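You operate a simulated robot arm through the tools that you are given. There is no shell and no other tool. Be economical: measure what you need, move in short steps, check, and stop when the job is done.

You run a simulated two-armed robot. Do the job below in one go: nothing can be reset, and whatever is moved stays where it is left.

Task
Swap the stand camera's card for blank card M-32 and test it.
Fine: camera off while the cards change; old card into the Used pocket; then on, lens cap open, and a sharp shot of the print on the board by the camera's own shutter button.

Only the result counts: the job must be done as asked and must still hold three seconds after the hand-in. Knocking over, shifting, dropping, spilling or breaking anything else fails it. Lids that push on must go on centred and level and be pressed home; caps that screw on are set level and turned clockwise until they are tight.

Robot
Two 6-joint arms with two-finger parallel grippers on one trunk, on a base that drives. Base frame: it is fixed to the floor where the robot stands at the start and does not move with it; the origin is under the middle of the robot, x ahead of it, y to its left, z up. Readings come in cm, rad, newtons and seconds.
The left shoulder is at the start at [5, 17, 111], the right one opposite. Each reaches about 109.2 cm from its shoulder. Places, roughly: pocket marked Used [90, 40, 60]; stand camera [110, 10, 100]; stand camera card slot [100, 10, 110]; stand camera lens cap [100, 0, 90]; stand camera power switch [100, 0, 100]; stand camera shutter button [100, 0, 100]. Payload 1.57 kg a hand.
The tool frame of a hand sits at the grasp point between the pads (the TCP): z along the fingers, y along the line on which they close. The tips reach 3 cm beyond it. The gripper opens to 8 cm. The fingers are 1.7 cm wide and 1.2 cm thick; the gripper's body (4 by 8.2 cm) begins 8 cm behind the TCP.
Orientation is that of the tool frame in the base frame, as a unit quaternion [w, x, y, z]. With the fingers straight down and closing along the base's y, the tool's x points along the base's -x, its y along +y and its z along -z.

Tools
- The arms move only by the tool drive_tool. It takes "left_rows", "right_rows" or both (then of equal length, played together; a hand with none holds still); each is a list of rows, each a list of 3 entries, a list of its own where there are three numbers: the shift along the base's x, y, z in cm, then the turn, a rotation vector about the base's x, y, z in rad, then the gripper command, from -1 (shut) to 1 (fully open), values between in proportion. In form: [[[tx, ty, tz], [ax, ay, az], claw], ...]. A call has 1 to 20 rows; each row shifts and turns the commanded pose from where the row before left it. Rows are played at 5 a second. More than 5 cm and 0.15 rad between two rows, or a gripper value outside its range, and nothing of the call is played. Where a pose cannot be reached the arm comes as near as it can. A force on the tool above 90 N (or 10 N above the force at the start of the call, whichever is more), or a blocked arm, ends the call early, and 0.2 s more pass. The fingers move at their own pace (about 4.5 cm/s each) and stop on an object; they squeeze with about 24 N. The grip force told is the motor's: it shows also when the fingers shut on nothing. Time passes only in rows, and 0.2 s behind the last, so rows that do not move let the fingers close. It gives the time, the measured TCP pose, the force on the tool (base axes), the opening and the grip force at its end, in the units of the frame above (readings bear some noise), with the torque about the TCP (base axes, N m) and any sound that the robot's microphone picked up.
- Cameras (640 x 400 px; columns grow to the right, rows downward): "scene" is now at [4.3, 1.3, 168.51]; the picture's right is [0.14, -0.99, 0.00], its down [-0.68, -0.10, -0.73] and it looks along [0.72, 0.10, -0.69] (base axes); focal length 290 px, centre (320, 200). "left" rides on the left gripper at [7.2, 0.7, -12.2] in its tool frame; the picture's right is [-0.09, 1.00, 0.00], its down [-0.84, -0.08, -0.54] and it looks along [-0.54, -0.05, 0.84] (tool axes); focal length 238 px, centre (320, 200). "right" rides on the right gripper at [7.2, -0.7, -12.2] in its tool frame; the picture's right is [0.09, 1.00, 0.00], its down [-0.84, 0.08, -0.54] and it looks along [-0.54, 0.05, 0.84] (tool axes); focal length 238 px, centre (320, 200). There is no depth. A picture from a camera that has moved, and an enlarged one, comes with that camera's place and axes in the base frame and with its lens.
- capture(camera): a new picture of that camera. The clock stands still meanwhile.
- slide_trunk(by): slides the trunk up (or, below 0, down) by that many cm; the arms and the scene camera ride with it, the base frame stays. It gives what a move gives, with no picture.
- drive_base(legs): drives the robot by 1 to 6 legs, each [ahead, left, turn to the left] in cm, cm and rad, along the robot's own axes; the way and the turn of a leg run together, so that a leg with both is an arc; at most 150 cm and 3.142 rad a leg. The arms and the cameras ride along, it lands a little off, and it stops where it bumps. It gives what a move gives.
- turn_head(pan, tilt): turns the head with the scene camera to pan (to the left, within 1.501 rad either way) and tilt (down, from -0.506 to 1.204), counted from straight ahead of the robot. It gives what a move gives.
- enlarge(camera, box): a new picture of the part [left, top, right, bottom] of that camera's present view, enlarged. The clock stands still meanwhile.
- job_done(): hands the job in; it is judged then, once.

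Go step by step. Nothing tells you exact positions but the pictures and the camera data: compare them with the known pose of the tool, close in by small moves and look again before you grip or let go. The budget is 120 turns and 88 pictures, counting those below and the enlarged ones. Unless the task says otherwise, let go and move clear before handing in, and close with one line.

The tools are called after "Emit:" as name(argument=value, ...) on one line, values as JSON. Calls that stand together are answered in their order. drive_tool: Moves the arms, as the interface text tells. Its arguments: {"type":"object","properties":{"left_rows":{"type":"array","items":{"type":"array"}},"right_rows":{"type":"array","items":{"type":"array"}}},"required":[]} The other tools are called the same way: slide_trunk (by) slides the trunk up or down; drive_base (legs) drives the base; turn_head (pan, tilt) turns the head that bears the scene camera; capture (camera) takes a picture; enlarge (camera, box) takes an enlarged picture of a part of a camera's view; job_done () hands the job in.

At the start:

```text
time: 0.0
left_position: [69.1, 37.66, 99.99]
left_orientation: [0.0, 0.0, 1.0, 0.0]
left_ft_force: [0.8, -0.4, -0.3]
left_torque: [0.0, -0.03, -0.02]
left_width: 8.02
left_gripper_force: 0.1
right_position: [75.16, -23.16, 99.99]
right_orientation: [0.0, 0.0, 1.0, 0.001]
right_ft_force: [0.4, -0.1, -0.1]
right_torque: [-0.01, -0.01, 0.01]
right_width: 8.0
right_gripper_force: 0.1
trunk travel left (down, up): [-72.5, 24.5]
robot x, y, heading: [-0.15, 0.11, 0.004]
head pan, tilt: [0.143, 0.756]
```

scene: 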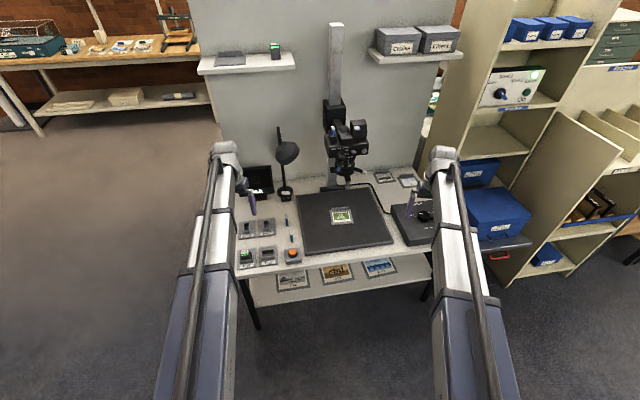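
right: 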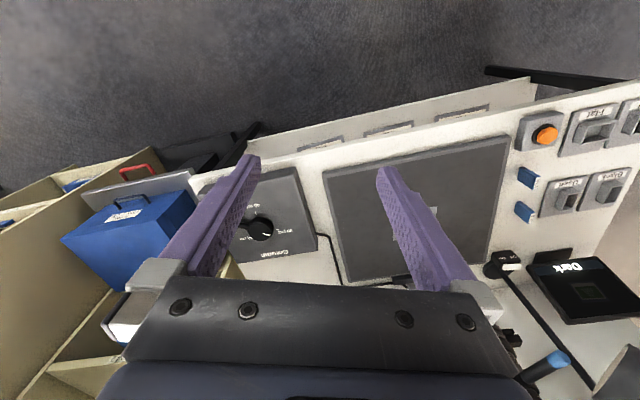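
left: 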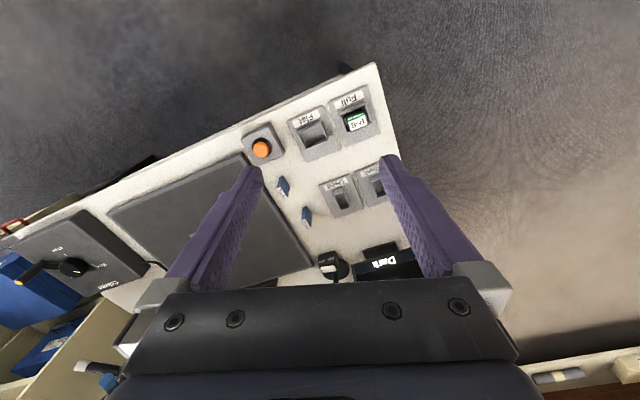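

I see a copy-stand table with a camera on a column, a row of pockets on the left of the table and shelves around. I'll look closer at the details first.

Emit:
enlarge(camera="scene", box=[220, 200, 340, 275])

Emit:
enlarge(camera="scene", box=[290, 80, 410, 190])

Emit:
enlarge(camera="left", box=[230, 70, 430, 290])

```text
5.33 times, centred on (280, 238) of scene
camera zoom: at [4.3, 1.3, 168.51], right [0.14, -0.99, 0.0], down [-0.68, -0.1, -0.73], along [0.72, 0.1, -0.69], focal length 1544 px, centre (533, 0)
```

zoom: 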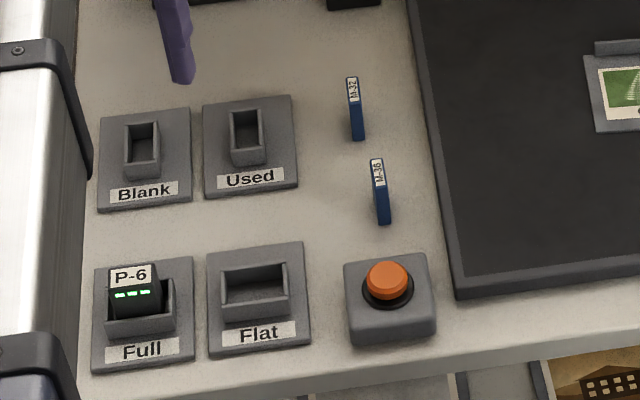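

```text
3.64 times, centred on (350, 135) of scene
camera zoom: at [4.3, 1.3, 168.51], right [0.14, -0.99, 0.0], down [-0.68, -0.1, -0.73], along [0.72, 0.1, -0.69], focal length 1053 px, centre (211, 436)
```

zoom: 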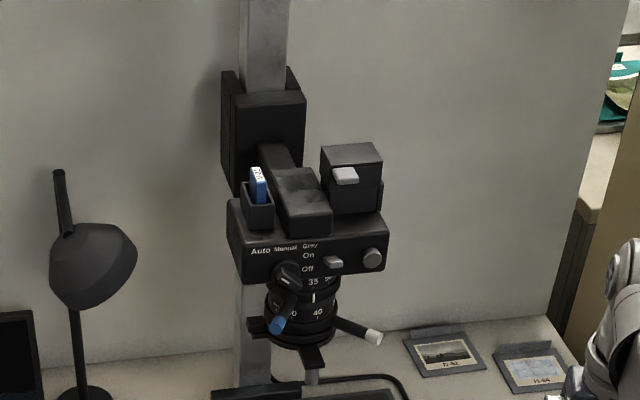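

```text
1.82 times, centred on (330, 180) of left
camera zoom: at [61.87, 38.22, 112.17], right [0.09, 1.0, 0.0], down [0.84, -0.08, 0.54], along [0.54, -0.05, -0.84], focal length 433 px, centre (302, 236)
```

zoom: 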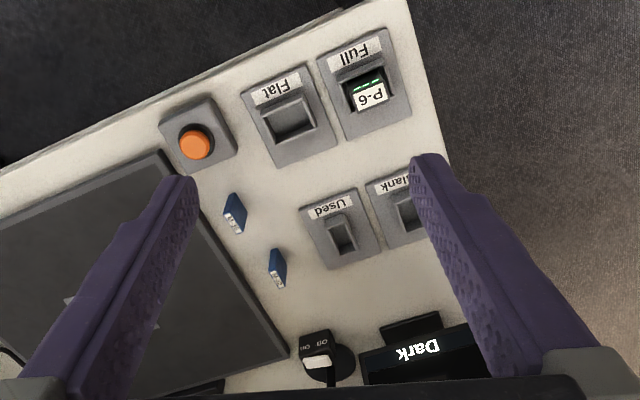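

The cards M-32 and M-36 stand on the table, the old card pokes from the camera top. I'll zoom in tightly on the camera, the right-hand console and the rest.

Emit:
enlarge(camera="scene", box=[325, 110, 405, 160])

Emit:
enlarge(camera="scene", box=[320, 145, 400, 195])

Emit:
enlarge(camera="scene", box=[370, 160, 490, 250])

Emit:
enlarge(camera="scene", box=[230, 120, 310, 205])

```text
8.00 times, centred on (365, 135) of scene
camera zoom: at [4.3, 1.3, 168.51], right [0.14, -0.99, 0.0], down [-0.68, -0.1, -0.73], along [0.72, 0.1, -0.69], focal length 2316 px, centre (-40, 720)
```

zoom: 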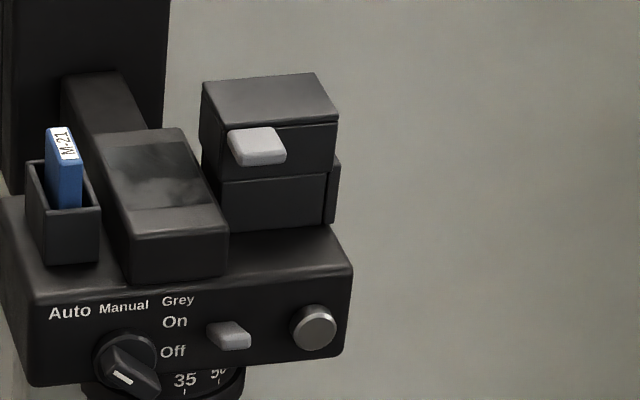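

```text
8.00 times, centred on (360, 170) of scene
camera zoom: at [4.3, 1.3, 168.51], right [0.14, -0.99, 0.0], down [-0.68, -0.1, -0.73], along [0.72, 0.1, -0.69], focal length 2316 px, centre (0, 440)
```

zoom: 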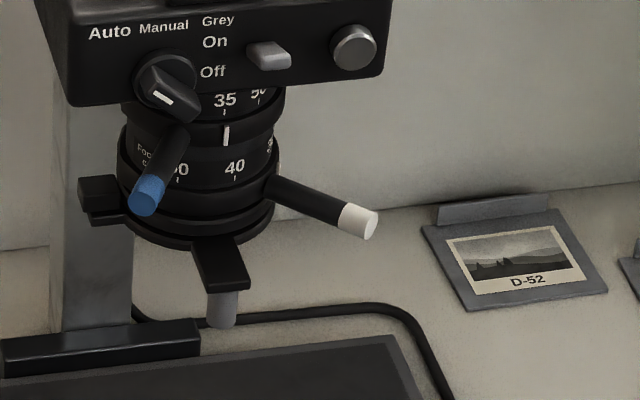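

```text
4.44 times, centred on (430, 205) of scene
camera zoom: at [4.3, 1.3, 168.51], right [0.14, -0.99, 0.0], down [-0.68, -0.1, -0.73], along [0.72, 0.1, -0.69], focal length 1287 px, centre (-169, 178)
```

zoom: 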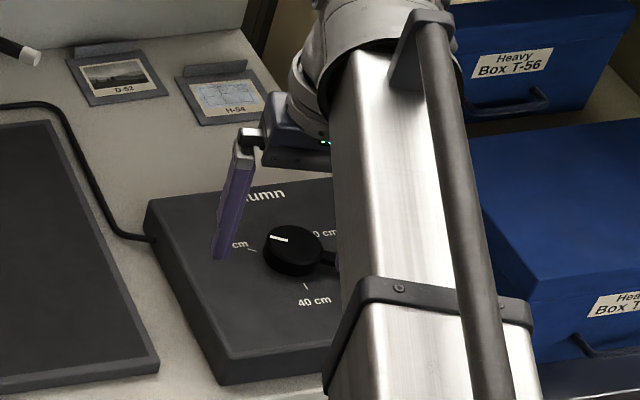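

```text
4.71 times, centred on (270, 162) of scene
camera zoom: at [4.3, 1.3, 168.51], right [0.14, -0.99, 0.0], down [-0.68, -0.1, -0.73], along [0.72, 0.1, -0.69], focal length 1362 px, centre (555, 376)
```

zoom: 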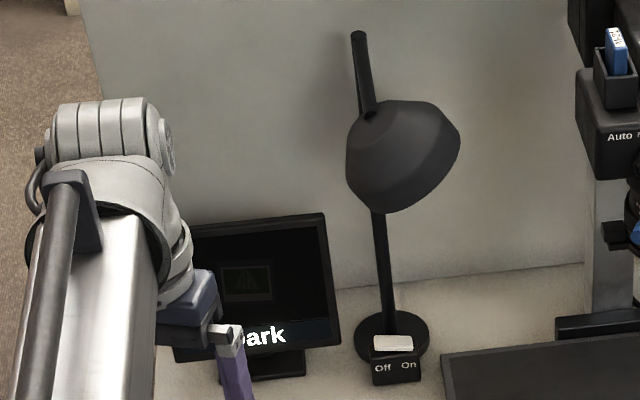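

The mode dial reads Auto/Manual/Grey, there's a power lever, a round shutter, lens rings, and a column console. I'll pull both hands back to clear the view to the screen and console.

Emit:
drive_tool(left_rows=[[[-5, 1, 1], [0, 0, 0], 1], [[-5, 1, 1], [0, 0, 0], 1], [[-5, 1, 1], [0, 0, 0], 1], [[-5, 1, 1], [0, 0, 0], 1], [[-5, 1, 1], [0, 0, 0], 1]], right_rows=[[[-5, -1, 1], [0, 0, 0], 1], [[-5, -1, 1], [0, 0, 0], 1], [[-5, -1, 1], [0, 0, 0], 1], [[-5, -1, 1], [0, 0, 0], 1], [[-5, -1, 1], [0, 0, 0], 1]])

Emit:
capture(camera="scene")

```text
refused: row 1 steps farther than a row can; nothing moved
```

```text
77 pictures are left
camera scene: at [4.3, 1.3, 168.51], right [0.14, -0.99, 0.0], down [-0.68, -0.1, -0.73], along [0.72, 0.1, -0.69], focal length 290 px, centre (320, 200)
```

scene: 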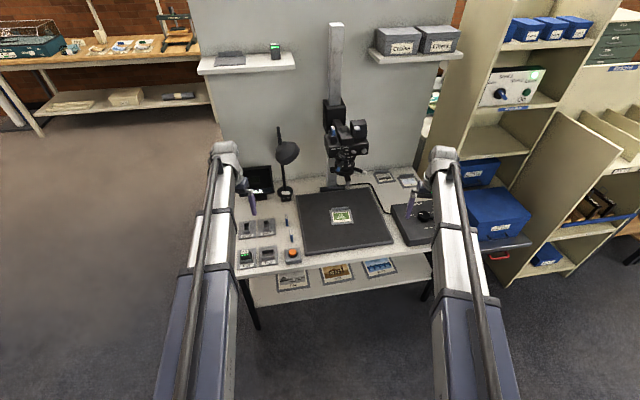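

The step was just over the limit; I'll repeat with smaller steps.

Emit:
drive_tool(left_rows=[[[-4.8, 1, 0.8], [0, 0, 0], 1], [[-4.8, 1, 0.8], [0, 0, 0], 1], [[-4.8, 1, 0.8], [0, 0, 0], 1], [[-4.8, 1, 0.8], [0, 0, 0], 1], [[-4.8, 1, 0.8], [0, 0, 0], 1]], right_rows=[[[-4.8, -1, 0.8], [0, 0, 0], 1], [[-4.8, -1, 0.8], [0, 0, 0], 1], [[-4.8, -1, 0.8], [0, 0, 0], 1], [[-4.8, -1, 0.8], [0, 0, 0], 1], [[-4.8, -1, 0.8], [0, 0, 0], 1]])

Emit:
enlarge(camera="scene", box=[370, 160, 490, 250])

Emit:
enlarge(camera="scene", box=[225, 150, 305, 210])

```text
time: 1.2
left_position: [44.89, 42.83, 100.06]
left_orientation: [0.001, 0.0, 1.0, 0.0]
left_ft_force: [-0.3, 1.0, 0.4]
left_torque: [0.05, -0.01, 0.01]
left_width: 8.01
left_gripper_force: 0.1
left hand out of reach, approached as far as the arm can: row 1, 2, 3, 4, 5
right_position: [51.08, -27.99, 100.07]
right_orientation: [0.001, 0.0, 1.0, 0.0]
right_ft_force: [0.5, -0.1, -1.1]
right_torque: [0.0, -0.03, -0.01]
right_width: 7.99
right_gripper_force: 0.0
right hand out of reach, approached as far as the arm can: row 1, 2, 3, 4, 5
trunk travel left (down, up): [-72.5, 24.5]
robot x, y, heading: [-0.05, -0.28, 0.005]
head pan, tilt: [0.143, 0.756]
```

```text
4.44 times, centred on (430, 205) of scene
camera zoom: at [4.11, 1.29, 168.52], right [0.14, -0.99, 0.0], down [-0.68, -0.1, -0.73], along [0.72, 0.1, -0.68], focal length 1287 px, centre (-169, 178)
```

zoom: 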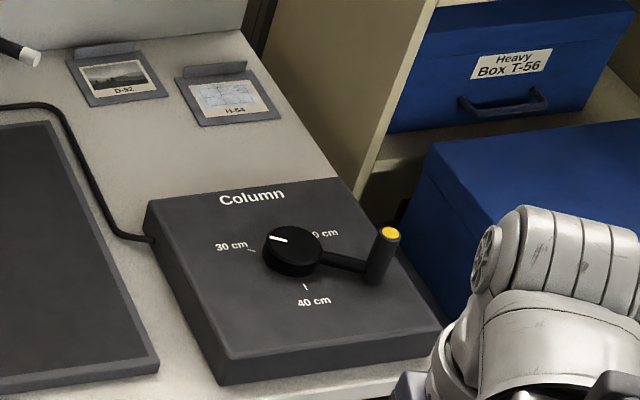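

```text
6.67 times, centred on (265, 180) of scene
camera zoom: at [4.11, 1.29, 168.52], right [0.14, -0.99, 0.0], down [-0.68, -0.1, -0.73], along [0.72, 0.1, -0.68], focal length 1930 px, centre (687, 333)
```

zoom: 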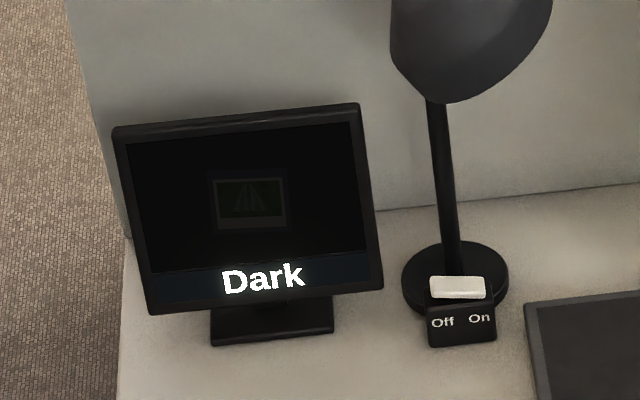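

The screen shows a dark live picture, so the camera seems on; column reads between settings and lamp is likely off. I'll slide the trunk down to see the camera's front and underside from a lower angle.

Emit:
slide_trunk(by=-50)

Emit:
turn_head(pan=0.08, tilt=0.35)

Emit:
capture(camera="scene")

```text
refused: -50 is not a number from -40 to 40
```

```text
time: 2.1
left_position: [45.11, 42.75, 99.89]
left_orientation: [-0.001, 0.0, 1.0, 0.0]
left_ft_force: [0.1, -0.4, -0.5]
left_torque: [0.01, -0.01, 0.01]
left_width: 7.98
left_gripper_force: 0.0
right_position: [51.43, -27.89, 99.97]
right_orientation: [0.001, 0.0, 1.0, 0.0]
right_ft_force: [0.1, 0.4, 0.6]
right_torque: [0.01, 0.02, -0.04]
right_width: 8.0
right_gripper_force: 0.1
trunk travel left (down, up): [-72.5, 24.5]
robot x, y, heading: [-0.14, 0.29, 0.003]
head pan, tilt: [0.08, 0.351]
```

```text
74 pictures are left
camera scene: at [5.4, 0.87, 172.11], right [0.08, -1.0, 0.0], down [-0.34, -0.03, -0.94], along [0.94, 0.08, -0.34], focal length 290 px, centre (320, 200)
```

scene: 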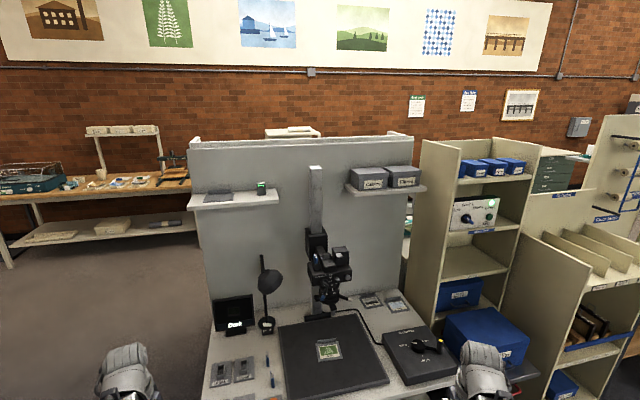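

Emit:
slide_trunk(by=-40)

Emit:
enlarge(camera="scene", box=[240, 80, 400, 180])

```text
time: 5.9
left_position: [45.06, 42.82, 59.86]
left_orientation: [0.0, 0.0, 1.0, 0.0]
left_ft_force: [-0.4, 0.3, 0.3]
left_torque: [-0.01, -0.01, 0.0]
left_width: 8.0
left_gripper_force: 0.0
right_position: [51.2, -27.93, 60.0]
right_orientation: [0.0, 0.0, 1.0, 0.0]
right_ft_force: [0.3, 1.0, 0.0]
right_torque: [0.06, 0.02, 0.02]
right_width: 8.01
right_gripper_force: 0.1
trunk travel left (down, up): [-32.5, 64.5]
robot x, y, heading: [-0.04, 0.08, 0.003]
head pan, tilt: [0.08, 0.351]
```

```text
4.00 times, centred on (320, 130) of scene
camera zoom: at [5.39, 0.87, 132.12], right [0.08, -1.0, 0.0], down [-0.34, -0.03, -0.94], along [0.94, 0.08, -0.34], focal length 1158 px, centre (320, 480)
```

zoom: 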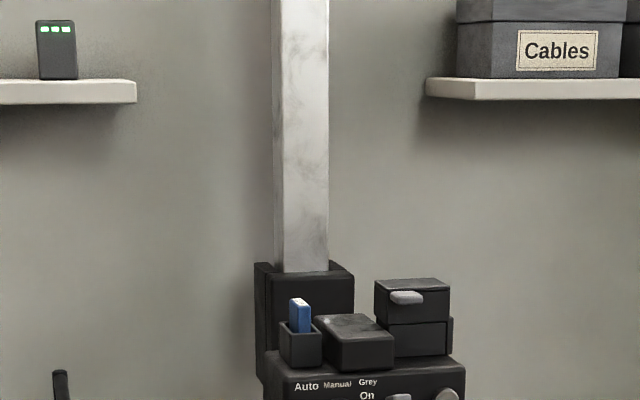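

Emit:
enlarge(camera="scene", box=[290, 150, 390, 230])

Emit:
enlarge(camera="scene", box=[200, 220, 440, 370])

```text
5.00 times, centred on (340, 190) of scene
camera zoom: at [5.39, 0.87, 132.12], right [0.08, -1.0, 0.0], down [-0.34, -0.03, -0.94], along [0.94, 0.08, -0.34], focal length 1447 px, centre (220, 250)
```

zoom: 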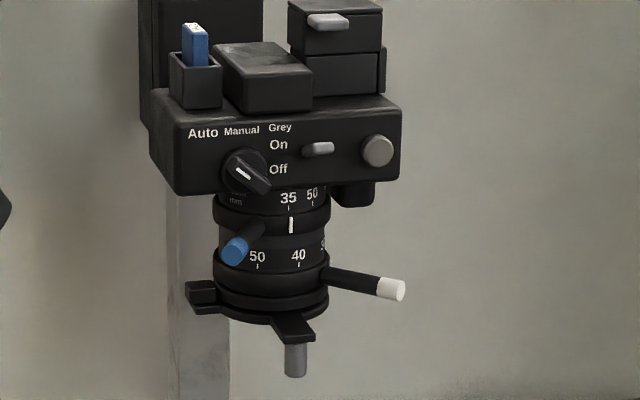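

```text
2.67 times, centred on (320, 295) of scene
camera zoom: at [5.39, 0.87, 132.12], right [0.08, -1.0, 0.0], down [-0.34, -0.03, -0.94], along [0.94, 0.08, -0.34], focal length 772 px, centre (320, -53)
```

zoom: 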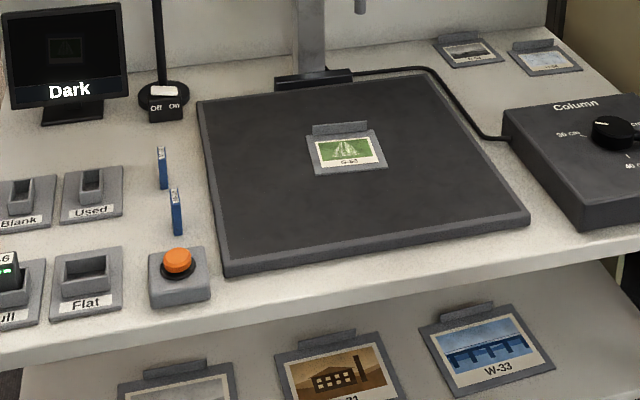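

The camera is on (lever at On) with old card M-21 in its top slot; cap plate sits under the lens. I'll raise the trunk, then drive ahead about 20 cm (floor in front is free) so both arms reach well.

Emit:
slide_trunk(by=40)

Emit:
drive_base(legs=[[18, 0, 0]])

Emit:
turn_head(pan=0.1, tilt=0.8)

Emit:
capture(camera="scene")

Emit:
capture(camera="left")

```text
time: 9.7
left_position: [44.95, 42.78, 100.01]
left_orientation: [-0.001, 0.001, 1.0, 0.0]
left_ft_force: [0.8, 0.0, 0.9]
left_torque: [-0.01, 0.02, 0.01]
left_width: 7.99
left_gripper_force: 0.1
right_position: [51.37, -28.02, 99.98]
right_orientation: [0.0, 0.0, 1.0, 0.0]
right_ft_force: [0.8, -0.6, -0.7]
right_torque: [-0.01, 0.05, -0.03]
right_width: 8.0
right_gripper_force: 0.0
trunk travel left (down, up): [-72.5, 24.5]
robot x, y, heading: [0.19, -0.21, -0.0]
head pan, tilt: [0.08, 0.351]
```

```text
time: 11.2
left_position: [63.12, 42.85, 99.86]
left_orientation: [-0.001, -0.001, 1.0, 0.001]
left_ft_force: [0.7, -0.3, 0.3]
left_torque: [0.0, 0.0, -0.03]
left_width: 7.99
left_gripper_force: 0.1
right_position: [69.56, -27.76, 99.78]
right_orientation: [0.0, -0.002, 1.0, 0.0]
right_ft_force: [0.9, -1.0, 0.7]
right_torque: [0.02, 0.03, -0.01]
right_width: 7.98
right_gripper_force: 0.1
trunk travel left (down, up): [-72.5, 24.5]
robot x, y, heading: [17.97, 0.08, 0.002]
head pan, tilt: [0.08, 0.351]
```

```text
time: 12.1
left_position: [63.1, 42.87, 99.97]
left_orientation: [0.0, -0.001, 1.0, 0.0]
left_ft_force: [0.4, 0.7, -0.5]
left_torque: [-0.03, 0.0, 0.0]
left_width: 8.01
left_gripper_force: 0.1
right_position: [69.48, -27.87, 99.99]
right_orientation: [0.0, -0.001, 1.0, 0.001]
right_ft_force: [0.2, -0.6, 0.5]
right_torque: [0.05, 0.02, -0.02]
right_width: 8.01
right_gripper_force: 0.0
trunk travel left (down, up): [-72.5, 24.5]
robot x, y, heading: [18.16, 0.34, 0.005]
head pan, tilt: [0.099, 0.799]
```

```text
70 pictures are left
camera scene: at [22.25, 0.95, 168.16], right [0.1, -0.99, 0.0], down [-0.71, -0.07, -0.7], along [0.69, 0.07, -0.72], focal length 290 px, centre (320, 200)
```

scene: 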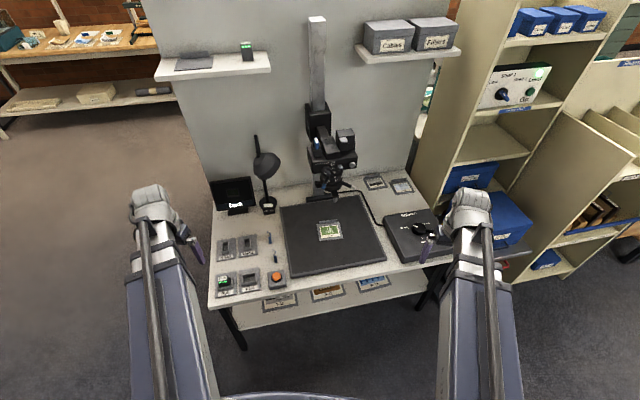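

```text
69 pictures are left
camera left: at [55.89, 43.43, 112.17], right [0.09, 1.0, 0.0], down [0.84, -0.08, 0.54], along [0.54, -0.05, -0.84], focal length 238 px, centre (320, 200)
```

left: 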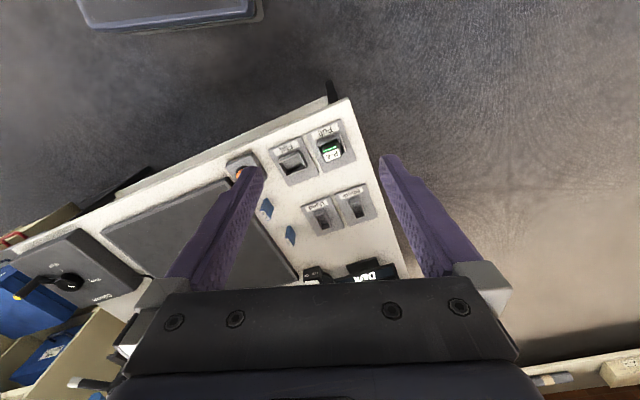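

Base is well clear of the table. Now I'll turn the right hand to point forward and bring it in front of the camera, closed, at a safe distance for a close look.

Emit:
drive_tool(right_rows=[[[0, 2, 0], [0, -0.1428, 0], -1], [[0, 2, 0], [0, -0.1428, 0], -1], [[0, 2, 0], [0, -0.1428, 0], -1], [[0, 2, 0], [0, -0.1428, 0], -1], [[1, 2, 0], [0, -0.1428, 0], -1], [[1, 2, 0], [0, -0.1428, 0], -1], [[1, 2, 0], [0, -0.1428, 0], -1], [[1, 2, 0], [0, -0.1428, 0], -1], [[1, 2, 0], [0, -0.1428, 0], -1], [[1, 2, 0], [0, -0.1428, 0], -1], [[1, 2, 0], [0, -0.1428, 0], -1]])

Emit:
capture(camera="right")

```text
time: 14.5
left_position: [63.04, 42.8, 99.89]
left_orientation: [0.001, -0.002, 1.0, -0.001]
left_ft_force: [0.4, -0.4, -0.1]
left_torque: [-0.02, 0.02, 0.01]
left_width: 8.0
left_gripper_force: 0.1
right_position: [86.67, -6.4, 121.97]
right_orientation: [0.705, 0.0, 0.709, -0.001]
right_ft_force: [0.3, -0.9, -0.6]
right_torque: [0.0, 0.02, -0.01]
right_width: 0.0
right_gripper_force: 21.2
right hand out of reach, approached as far as the arm can: row 2, 3, 4, 5, 6, 7, 8, 9, 10, 11
trunk travel left (down, up): [-72.5, 24.5]
robot x, y, heading: [18.32, 0.15, -0.002]
head pan, tilt: [0.099, 0.799]
```

```text
68 pictures are left
camera right: at [74.72, -7.11, 114.67], right [0.0, 1.0, -0.09], down [-0.54, 0.08, 0.84], along [0.84, 0.05, 0.54], focal length 238 px, centre (320, 200)
```

right: 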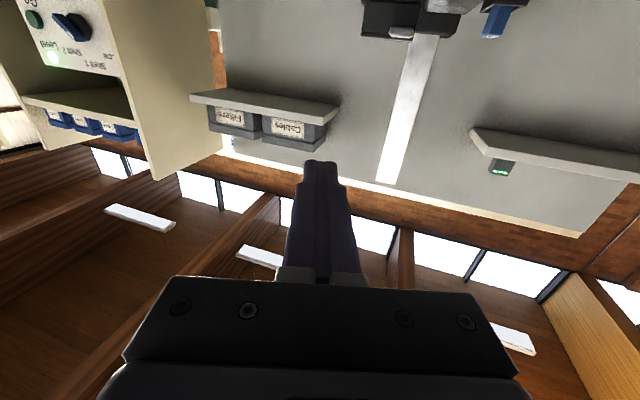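

The forward-pointing hand wound up higher than commanded (arm limits). I'll test whether it can descend from here.

Emit:
drive_tool(right_rows=[[[0, 0, -3], [0, 0, 0], -1], [[0, 0, -3], [0, 0, 0], -1]])

```text
time: 15.1
left_position: [63.12, 42.73, 100.03]
left_orientation: [0.001, -0.001, 1.0, 0.0]
left_ft_force: [-0.3, -0.2, 0.1]
left_torque: [-0.02, 0.03, 0.01]
left_width: 8.01
left_gripper_force: 0.0
right_position: [86.9, -6.6, 121.91]
right_orientation: [0.706, -0.002, 0.708, -0.001]
right_ft_force: [-0.1, -0.8, 0.4]
right_torque: [0.04, -0.03, 0.02]
right_width: 0.0
right_gripper_force: 21.7
right hand out of reach, approached as far as the arm can: row 1, 2
trunk travel left (down, up): [-72.5, 24.5]
robot x, y, heading: [18.07, -0.38, 0.001]
head pan, tilt: [0.099, 0.799]
```

Emit:
slide_trunk(by=-20)

Emit:
capture(camera="right")

Emit:
capture(camera="scene")

```text
time: 17.3
left_position: [63.04, 42.92, 80.03]
left_orientation: [0.0, -0.001, 1.0, 0.0]
left_ft_force: [0.9, -0.3, -0.6]
left_torque: [0.02, -0.03, 0.03]
left_width: 7.99
left_gripper_force: 0.0
right_position: [86.71, -6.48, 101.98]
right_orientation: [0.706, -0.001, 0.708, 0.0]
right_ft_force: [0.0, -1.1, 0.4]
right_torque: [0.01, -0.01, -0.01]
right_width: 0.0
right_gripper_force: 21.7
trunk travel left (down, up): [-52.5, 44.5]
robot x, y, heading: [18.24, 0.06, 0.002]
head pan, tilt: [0.099, 0.799]
```

```text
67 pictures are left
camera right: at [74.72, -7.27, 94.69], right [0.0, 1.0, -0.09], down [-0.54, 0.08, 0.84], along [0.84, 0.05, 0.54], focal length 238 px, centre (320, 200)
```

right: 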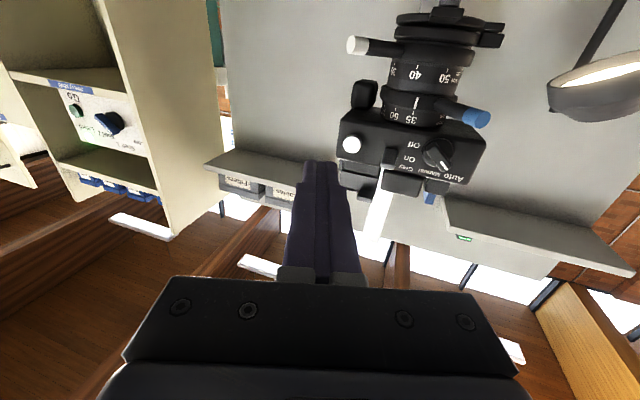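

```text
66 pictures are left
camera scene: at [22.24, 0.95, 148.16], right [0.1, -0.99, 0.0], down [-0.71, -0.07, -0.7], along [0.69, 0.07, -0.72], focal length 290 px, centre (320, 200)
```

scene: 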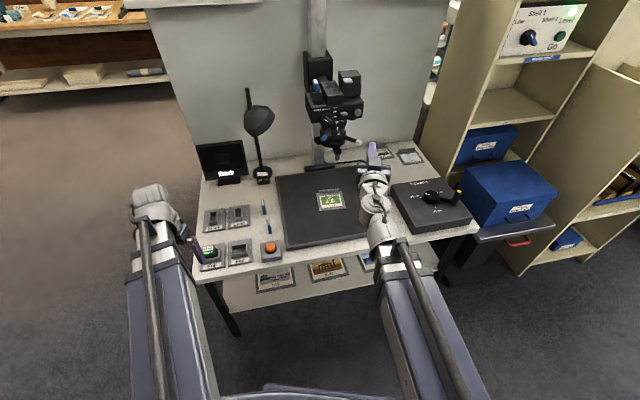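

Good view of the camera from below (upside down). Zooming in on it.

Emit:
enlarge(camera="right", box=[330, 100, 490, 200])

Emit:
enlarge(camera="right", box=[330, 0, 530, 125])

```text
4.00 times, centred on (410, 150) of right
camera zoom: at [74.72, -7.27, 94.69], right [0.0, 1.0, -0.09], down [-0.54, 0.08, 0.84], along [0.84, 0.05, 0.54], focal length 953 px, centre (-40, 400)
```

zoom: 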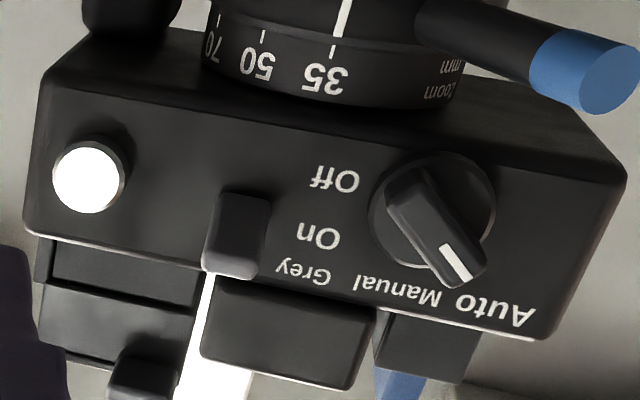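

```text
3.20 times, centred on (430, 62) of right
camera zoom: at [74.72, -7.27, 94.69], right [0.0, 1.0, -0.09], down [-0.54, 0.08, 0.84], along [0.84, 0.05, 0.54], focal length 763 px, centre (-32, 640)
```

zoom: 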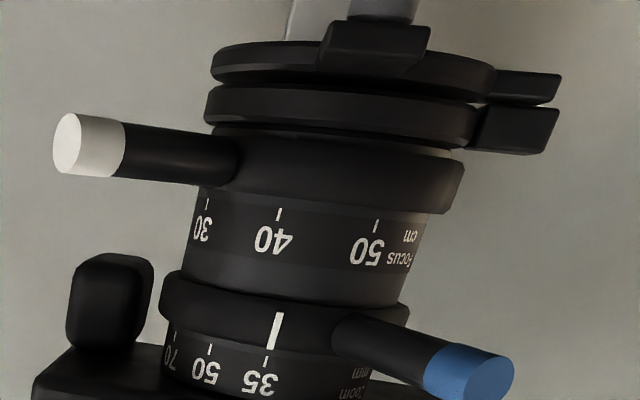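

Controls are clear: mode Auto, zoom 35, focus ~40, power lever On (tip ≈ (100,2,105)), cap closed with a pin handle in front. The station is yawed about 0.30 rad. I'll align the right hand and set the closed fingers before the lever, slightly above it.

Emit:
drive_tool(right_rows=[[[0, 1.5, 2.5], [0, 0, 0.1], -1], [[1, 1.5, 2.5], [0, 0, 0.1], -1], [[1.5, 1.5, 0], [0, 0, 0.1], -1], [[2, 1.5, 0], [0, 0, 0], -1], [[2, 0.4, 0], [0, 0, 0], -1]])

Emit:
turn_head(pan=0.0, tilt=0.55)

Emit:
enlarge(camera="scene", box=[270, 110, 370, 190])

Emit:
capture(camera="right")

```text
time: 18.5
left_position: [63.17, 42.81, 79.95]
left_orientation: [0.0, -0.001, 1.0, 0.0]
left_ft_force: [0.2, 0.4, -0.8]
left_torque: [0.0, 0.0, -0.03]
left_width: 8.0
left_gripper_force: 0.0
right_position: [93.13, -0.21, 101.89]
right_orientation: [0.699, -0.107, 0.699, 0.106]
right_ft_force: [0.7, 0.0, -0.2]
right_torque: [0.01, -0.02, 0.01]
right_width: 0.0
right_gripper_force: 21.4
right hand out of reach, approached as far as the arm can: row 1, 2
trunk travel left (down, up): [-52.5, 44.5]
robot x, y, heading: [18.17, 0.09, -0.0]
head pan, tilt: [0.099, 0.799]
```

```text
time: 19.3
left_position: [63.07, 42.9, 79.98]
left_orientation: [0.001, -0.001, 1.0, 0.0]
left_ft_force: [-0.2, 0.4, 0.4]
left_torque: [-0.02, 0.0, -0.02]
left_width: 8.01
left_gripper_force: 0.1
right_position: [93.28, -0.16, 102.01]
right_orientation: [0.699, -0.107, 0.699, 0.105]
right_ft_force: [-0.2, -0.5, 0.4]
right_torque: [0.03, 0.02, 0.01]
right_width: 0.0
right_gripper_force: 21.4
trunk travel left (down, up): [-52.5, 44.5]
robot x, y, heading: [17.93, 0.04, 0.001]
head pan, tilt: [0.0, 0.55]
```

```text
5.00 times, centred on (320, 150) of scene
camera zoom: at [23.2, 0.16, 150.28], right [0.0, -1.0, 0.0], down [-0.52, 0.0, -0.85], along [0.85, 0.0, -0.52], focal length 1447 px, centre (320, 450)
```

zoom: 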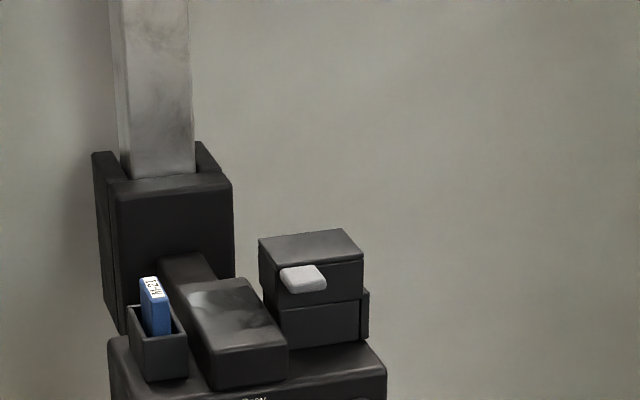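

```text
62 pictures are left
camera right: at [81.88, -4.48, 94.69], right [-0.29, 0.95, -0.09], down [-0.54, -0.08, 0.84], along [0.79, 0.3, 0.54], focal length 238 px, centre (320, 200)
```

right: 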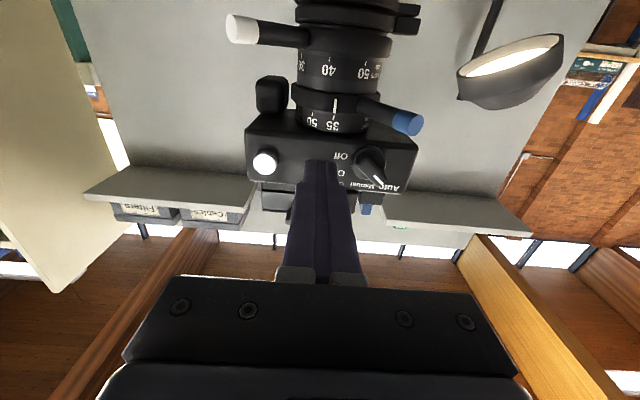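

Vertical arm moves seem refused everywhere; I'll test this with the left hand to learn whether height comes only from the trunk.

Emit:
drive_tool(left_rows=[[[0, 0, -3], [0, 0, 0], 1]], right_rows=[[[-2, -0.6, 2], [0, 0, 0], -1]])

```text
time: 19.7
left_position: [63.05, 42.94, 80.0]
left_orientation: [0.0, -0.001, 1.0, 0.0]
left_ft_force: [-0.4, 0.0, -0.7]
left_torque: [0.0, 0.03, 0.05]
left_width: 8.0
left_gripper_force: 0.0
left hand out of reach, approached as far as the arm can: row 1
right_position: [91.11, -0.67, 101.93]
right_orientation: [0.699, -0.106, 0.699, 0.105]
right_ft_force: [0.1, -0.2, 0.4]
right_torque: [0.03, 0.01, -0.03]
right_width: 0.0
right_gripper_force: 21.5
right hand out of reach, approached as far as the arm can: row 1
trunk travel left (down, up): [-52.5, 44.5]
robot x, y, heading: [18.48, -0.14, -0.003]
head pan, tilt: [0.0, 0.55]
```

Confirmed: arms are planar, height comes only from the trunk (hand-forward z = 122+T, hand-down z = 100+T). I'll raise the trunk 5 cm and check the finger against the lever.

Emit:
slide_trunk(by=5)

Emit:
enlarge(camera="right", box=[230, 80, 430, 230])

Emit:
enlarge(camera="scene", box=[270, 150, 370, 230])

```text
time: 20.6
left_position: [63.03, 42.88, 84.97]
left_orientation: [0.0, 0.0, 1.0, 0.001]
left_ft_force: [0.3, -0.7, -0.3]
left_torque: [0.03, 0.03, -0.03]
left_width: 7.99
left_gripper_force: 0.1
right_position: [91.22, -0.7, 106.84]
right_orientation: [0.699, -0.106, 0.699, 0.105]
right_ft_force: [-0.3, -1.1, -0.2]
right_torque: [-0.02, 0.01, -0.02]
right_width: 0.0
right_gripper_force: 21.2
trunk travel left (down, up): [-57.5, 39.5]
robot x, y, heading: [18.29, 0.35, 0.004]
head pan, tilt: [0.0, 0.55]
```

```text
2.67 times, centred on (330, 155) of right
camera zoom: at [79.96, -5.0, 99.69], right [-0.29, 0.95, -0.09], down [-0.54, -0.08, 0.84], along [0.79, 0.3, 0.54], focal length 636 px, centre (293, 320)
```

zoom: 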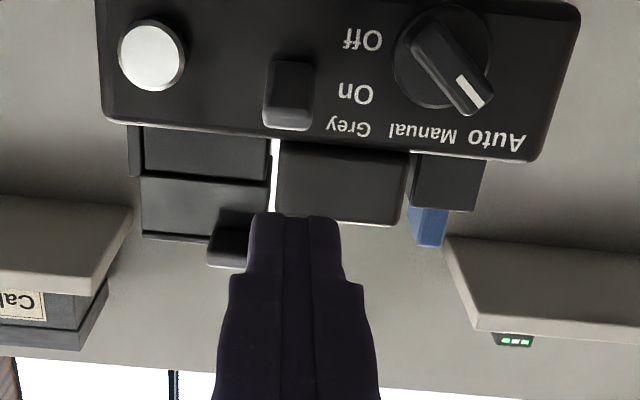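

```text
5.00 times, centred on (320, 190) of scene
camera zoom: at [23.21, 0.16, 155.29], right [0.0, -1.0, 0.0], down [-0.52, 0.0, -0.85], along [0.85, 0.0, -0.52], focal length 1447 px, centre (320, 250)
```

zoom: 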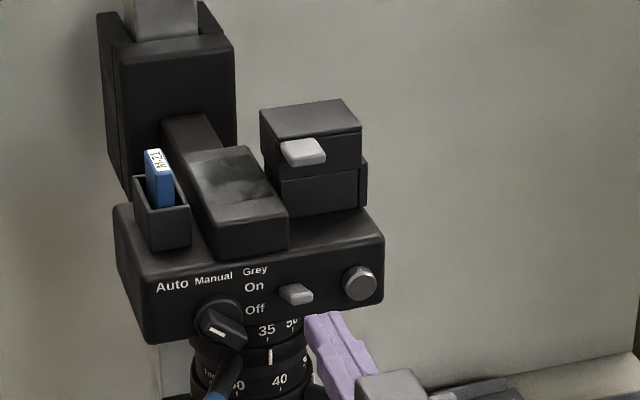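

The finger is aligned with the lever within a few mm. I'll raise a touch, advance over the lever tip, then push down with the trunk.

Emit:
slide_trunk(by=0.5)

Emit:
drive_tool(right_rows=[[[3.4, 0.9, 0], [0, 0, 0], -1], [[1.7, 0.5, 0], [0, 0, 0], -1], [[1.64, 0.48, 0], [0, 0, 0], -1]])

Emit:
enlarge(camera="right", box=[230, 80, 430, 230])

Emit:
enlarge(camera="scene", box=[280, 180, 360, 240])

```text
time: 21.1
left_position: [63.11, 42.8, 85.54]
left_orientation: [0.0, -0.001, 1.0, 0.0]
left_ft_force: [-0.4, 0.0, 0.2]
left_torque: [-0.02, 0.0, -0.01]
left_width: 8.0
left_gripper_force: 0.1
right_position: [91.21, -0.68, 107.4]
right_orientation: [0.699, -0.107, 0.699, 0.106]
right_ft_force: [0.9, -0.2, 0.7]
right_torque: [0.0, -0.01, 0.0]
right_width: 0.01
right_gripper_force: 21.4
trunk travel left (down, up): [-58.0, 39.0]
robot x, y, heading: [18.21, -0.34, 0.005]
head pan, tilt: [0.0, 0.55]
```

```text
time: 21.9
left_position: [62.98, 42.92, 85.44]
left_orientation: [-0.001, -0.001, 1.0, 0.001]
left_ft_force: [-0.8, 0.0, 0.8]
left_torque: [0.03, 0.01, 0.0]
left_width: 8.0
left_gripper_force: 0.1
right_position: [97.79, 1.35, 107.48]
right_orientation: [0.699, -0.107, 0.699, 0.106]
right_ft_force: [0.0, -0.1, -0.5]
right_torque: [-0.01, 0.01, 0.01]
right_width: 0.01
right_gripper_force: 20.9
trunk travel left (down, up): [-58.0, 39.0]
robot x, y, heading: [18.14, 0.13, 0.006]
head pan, tilt: [0.0, 0.55]
```

```text
2.67 times, centred on (330, 155) of right
camera zoom: at [86.69, -3.02, 100.19], right [-0.29, 0.95, -0.09], down [-0.54, -0.08, 0.84], along [0.79, 0.3, 0.54], focal length 636 px, centre (293, 320)
```

zoom: 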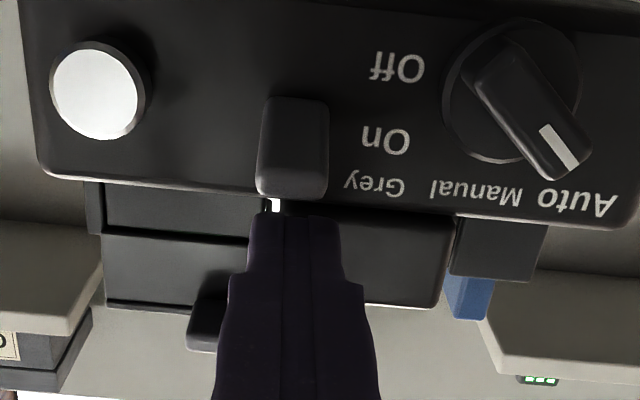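

```text
6.67 times, centred on (320, 210) of scene
camera zoom: at [23.21, 0.16, 155.79], right [0.0, -1.0, 0.0], down [-0.52, 0.0, -0.85], along [0.85, 0.0, -0.52], focal length 1930 px, centre (320, 133)
```

zoom: 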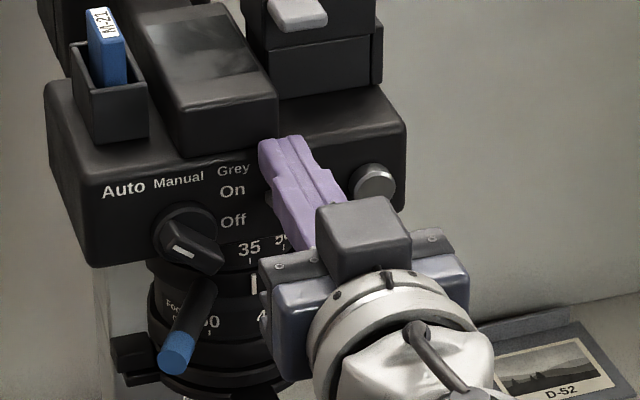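

The finger lies over the lever. Pushing down by the trunk.

Emit:
slide_trunk(by=-2.2)

Emit:
slide_trunk(by=-1.0)

Emit:
enlarge(camera="right", box=[230, 40, 430, 190])

```text
time: 22.6
left_position: [63.1, 42.81, 83.29]
left_orientation: [0.0, -0.001, 1.0, 0.0]
left_ft_force: [0.8, -0.7, -0.8]
left_torque: [0.02, 0.04, 0.02]
left_width: 8.0
left_gripper_force: 0.0
right_position: [97.86, 1.23, 105.37]
right_orientation: [0.699, -0.106, 0.699, 0.105]
right_ft_force: [0.3, -0.9, 1.0]
right_torque: [0.02, -0.03, -0.02]
right_width: 0.0
right_gripper_force: 21.2
trunk travel left (down, up): [-55.8, 41.2]
robot x, y, heading: [18.23, -0.41, -0.003]
head pan, tilt: [0.0, 0.55]
```

```text
time: 23.2
left_position: [62.74, 42.83, 82.62]
left_orientation: [0.003, 0.0, 1.0, 0.0]
left_ft_force: [1.4, 0.7, 0.2]
left_torque: [0.01, -0.02, -0.01]
left_width: 8.0
left_gripper_force: 0.0
right_position: [97.4, 1.15, 104.77]
right_orientation: [0.701, -0.105, 0.697, 0.104]
right_ft_force: [-0.3, -3.4, 69.2]
right_torque: [0.63, -1.98, -0.12]
right_width: 0.0
right_gripper_force: 21.4
trunk travel left (down, up): [-54.8, 42.2]
robot x, y, heading: [18.09, 0.11, 0.002]
head pan, tilt: [0.0, 0.55]
```

```text
2.67 times, centred on (330, 115) of right
camera zoom: at [86.14, -3.08, 97.46], right [-0.29, 0.95, -0.09], down [-0.55, -0.09, 0.83], along [0.79, 0.3, 0.54], focal length 636 px, centre (293, 427)
```

zoom: 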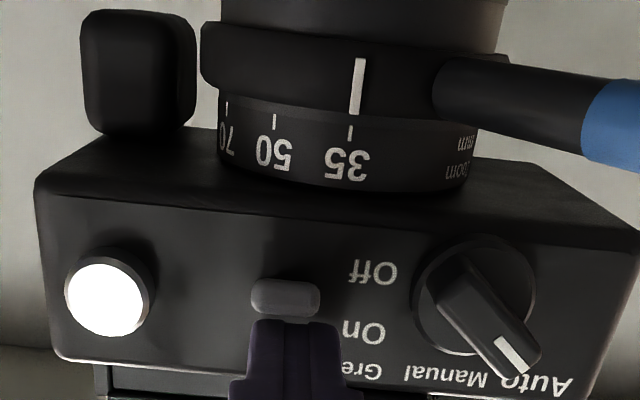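

The lever moved but 69 N built up; I'll lift off and see whether it stays at Off.

Emit:
slide_trunk(by=3)

Emit:
enlarge(camera="right", box=[230, 80, 430, 230])

Emit:
turn_head(pan=0.2, tilt=0.7)

Emit:
capture(camera="scene")

```text
time: 23.9
left_position: [63.01, 43.03, 85.2]
left_orientation: [0.0, -0.001, 1.0, -0.001]
left_ft_force: [0.5, 0.2, 0.6]
left_torque: [0.01, 0.02, 0.01]
left_width: 7.99
left_gripper_force: 0.1
right_position: [97.9, 1.3, 107.16]
right_orientation: [0.699, -0.107, 0.699, 0.105]
right_ft_force: [-0.2, 0.5, -0.3]
right_torque: [0.0, -0.01, 0.01]
right_width: 0.01
right_gripper_force: 21.4
trunk travel left (down, up): [-57.8, 39.2]
robot x, y, heading: [18.24, 0.41, 0.002]
head pan, tilt: [0.0, 0.55]
```

```text
2.67 times, centred on (330, 155) of right
camera zoom: at [86.67, -2.99, 99.97], right [-0.29, 0.95, -0.09], down [-0.54, -0.08, 0.84], along [0.79, 0.3, 0.54], focal length 636 px, centre (293, 320)
```

zoom: 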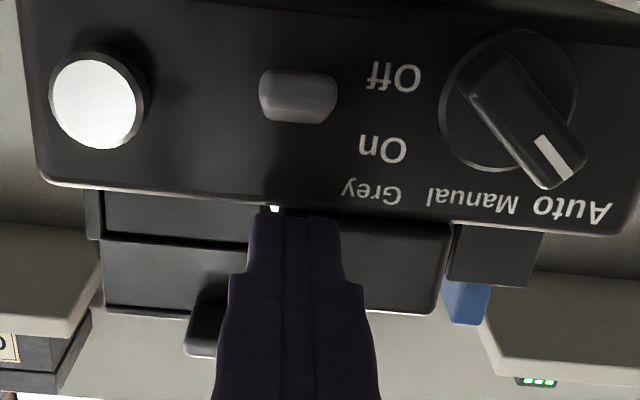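

```text
time: 24.7
left_position: [63.0, 42.85, 85.28]
left_orientation: [0.0, -0.002, 1.0, 0.0]
left_ft_force: [-0.7, -1.0, 0.5]
left_torque: [0.02, 0.03, 0.01]
left_width: 8.01
left_gripper_force: 0.1
right_position: [97.93, 1.2, 107.24]
right_orientation: [0.699, -0.106, 0.699, 0.105]
right_ft_force: [-0.7, -0.3, -0.4]
right_torque: [0.02, -0.01, 0.02]
right_width: 0.0
right_gripper_force: 21.0
trunk travel left (down, up): [-57.8, 39.2]
robot x, y, heading: [18.06, -0.24, 0.003]
head pan, tilt: [0.201, 0.7]
```

```text
55 pictures are left
camera scene: at [22.55, 1.84, 154.28], right [0.2, -0.98, 0.0], down [-0.63, -0.13, -0.77], along [0.75, 0.15, -0.64], focal length 290 px, centre (320, 200)
```

scene: 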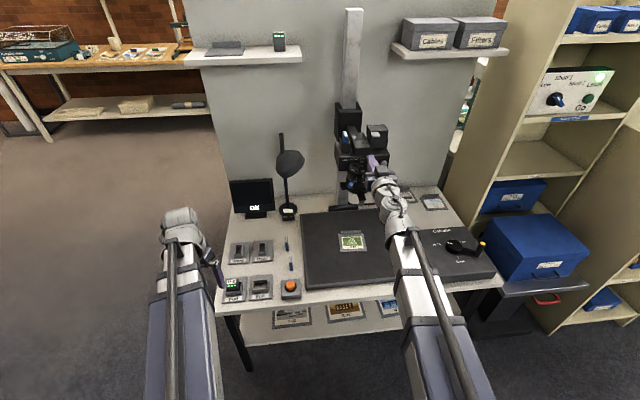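

The screen shows "Off" and the lever stays down. Next: retract the right hand, raise the trunk so the left hand-down height suits the old card (TCP z≈113.3), and bring the left hand near it with yaw 0.30.

Emit:
drive_tool(right_rows=[[[-4.6, -1.4, 0], [0, 0, 0], -1], [[-4.6, -1.4, 0], [0, 0, 0], -1], [[-4.6, -1.4, 0], [0, 0, 0], -1], [[-4.6, -1.4, 0], [0, 0, 0], -1], [[-3, -3, 0], [0, 0, 0], -1], [[-2, -3.5, 0], [0, 0, 0], -1]])

Emit:
slide_trunk(by=29)

Emit:
drive_tool(left_rows=[[[2.83, -2.87, 0], [0, 0, 0.1], 1], [[2.83, -2.87, 0], [0, 0, 0.1], 1], [[2.83, -2.87, 0], [0, 0, 0.1], 1], [[2.83, -2.87, 0], [0, 0, 0], 1], [[2.83, -2.87, 0], [0, 0, 0], 1], [[2.83, -2.87, 0], [0, 0, 0], 1], [[2.83, -2.87, 0], [0, 0, 0], 1], [[2.83, -2.87, 0], [0, 0, 0], 1], [[2.83, -2.87, 0], [0, 0, 0], 1], [[2.83, -2.87, 0], [0, 0, 0], 1], [[2.83, -2.87, 0], [0, 0, 0], 1], [[2.83, -2.87, 0], [0, 0, 0], 1]])

Emit:
capture(camera="left")

```text
time: 26.1
left_position: [63.06, 42.89, 85.31]
left_orientation: [0.0, -0.001, 1.0, 0.0]
left_ft_force: [0.2, -0.6, 0.2]
left_torque: [0.02, 0.01, 0.0]
left_width: 7.98
left_gripper_force: 0.1
right_position: [85.07, -9.61, 107.2]
right_orientation: [0.699, -0.106, 0.699, 0.105]
right_ft_force: [1.1, -0.2, 0.0]
right_torque: [0.01, 0.01, -0.01]
right_width: 0.0
right_gripper_force: 20.9
right hand out of reach, approached as far as the arm can: row 4, 5, 6
trunk travel left (down, up): [-57.8, 39.2]
robot x, y, heading: [18.16, 0.18, 0.005]
head pan, tilt: [0.201, 0.7]
```

```text
time: 29.0
left_position: [63.06, 42.77, 114.23]
left_orientation: [0.0, -0.001, 1.0, 0.0]
left_ft_force: [0.4, 0.4, 0.1]
left_torque: [0.02, -0.01, 0.02]
left_width: 7.99
left_gripper_force: 0.0
right_position: [84.87, -9.59, 136.11]
right_orientation: [0.699, -0.107, 0.699, 0.106]
right_ft_force: [-0.4, -0.5, 0.4]
right_torque: [-0.04, 0.02, -0.06]
right_width: 0.0
right_gripper_force: 20.9
trunk travel left (down, up): [-86.8, 10.2]
robot x, y, heading: [18.0, 0.16, 0.001]
head pan, tilt: [0.201, 0.7]
```

```text
time: 31.6
left_position: [97.12, 8.46, 114.33]
left_orientation: [0.0, -0.151, 0.989, 0.001]
left_ft_force: [0.3, -0.6, -0.2]
left_torque: [0.0, 0.03, 0.02]
left_width: 8.0
left_gripper_force: 0.0
right_position: [84.93, -9.7, 136.23]
right_orientation: [0.699, -0.107, 0.699, 0.105]
right_ft_force: [-0.2, 0.1, -0.1]
right_torque: [0.02, 0.01, -0.04]
right_width: 0.01
right_gripper_force: 21.4
trunk travel left (down, up): [-86.8, 10.2]
robot x, y, heading: [18.34, -0.19, 0.002]
head pan, tilt: [0.201, 0.7]
```

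```text
54 pictures are left
camera left: at [90.02, 6.89, 126.44], right [-0.21, 0.98, 0.0], down [0.82, 0.18, 0.54], along [0.53, 0.11, -0.84], focal length 238 px, centre (320, 200)
```

left: 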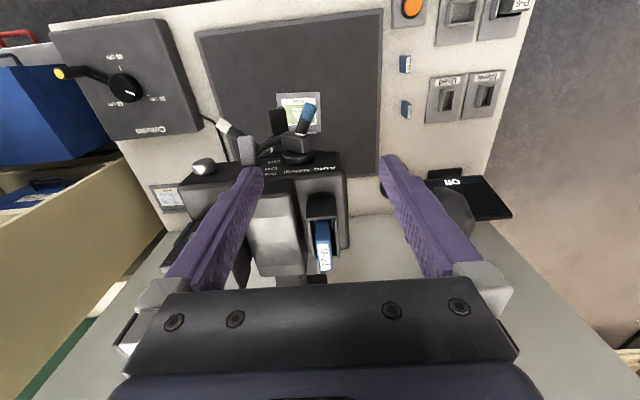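

Good alignment of yaw. I'll zoom on the card in this view for exact offsets.

Emit:
enlarge(camera="left", box=[270, 170, 380, 280])

```text
3.64 times, centred on (325, 225) of left
camera zoom: at [90.02, 6.89, 126.44], right [-0.21, 0.98, 0.0], down [0.82, 0.18, 0.54], along [0.53, 0.11, -0.84], focal length 867 px, centre (302, 109)
```

zoom: 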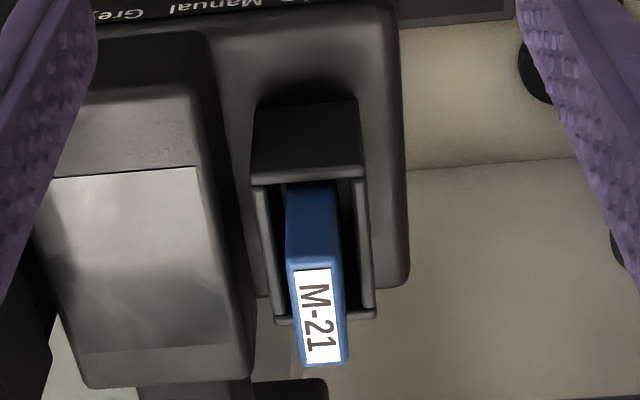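

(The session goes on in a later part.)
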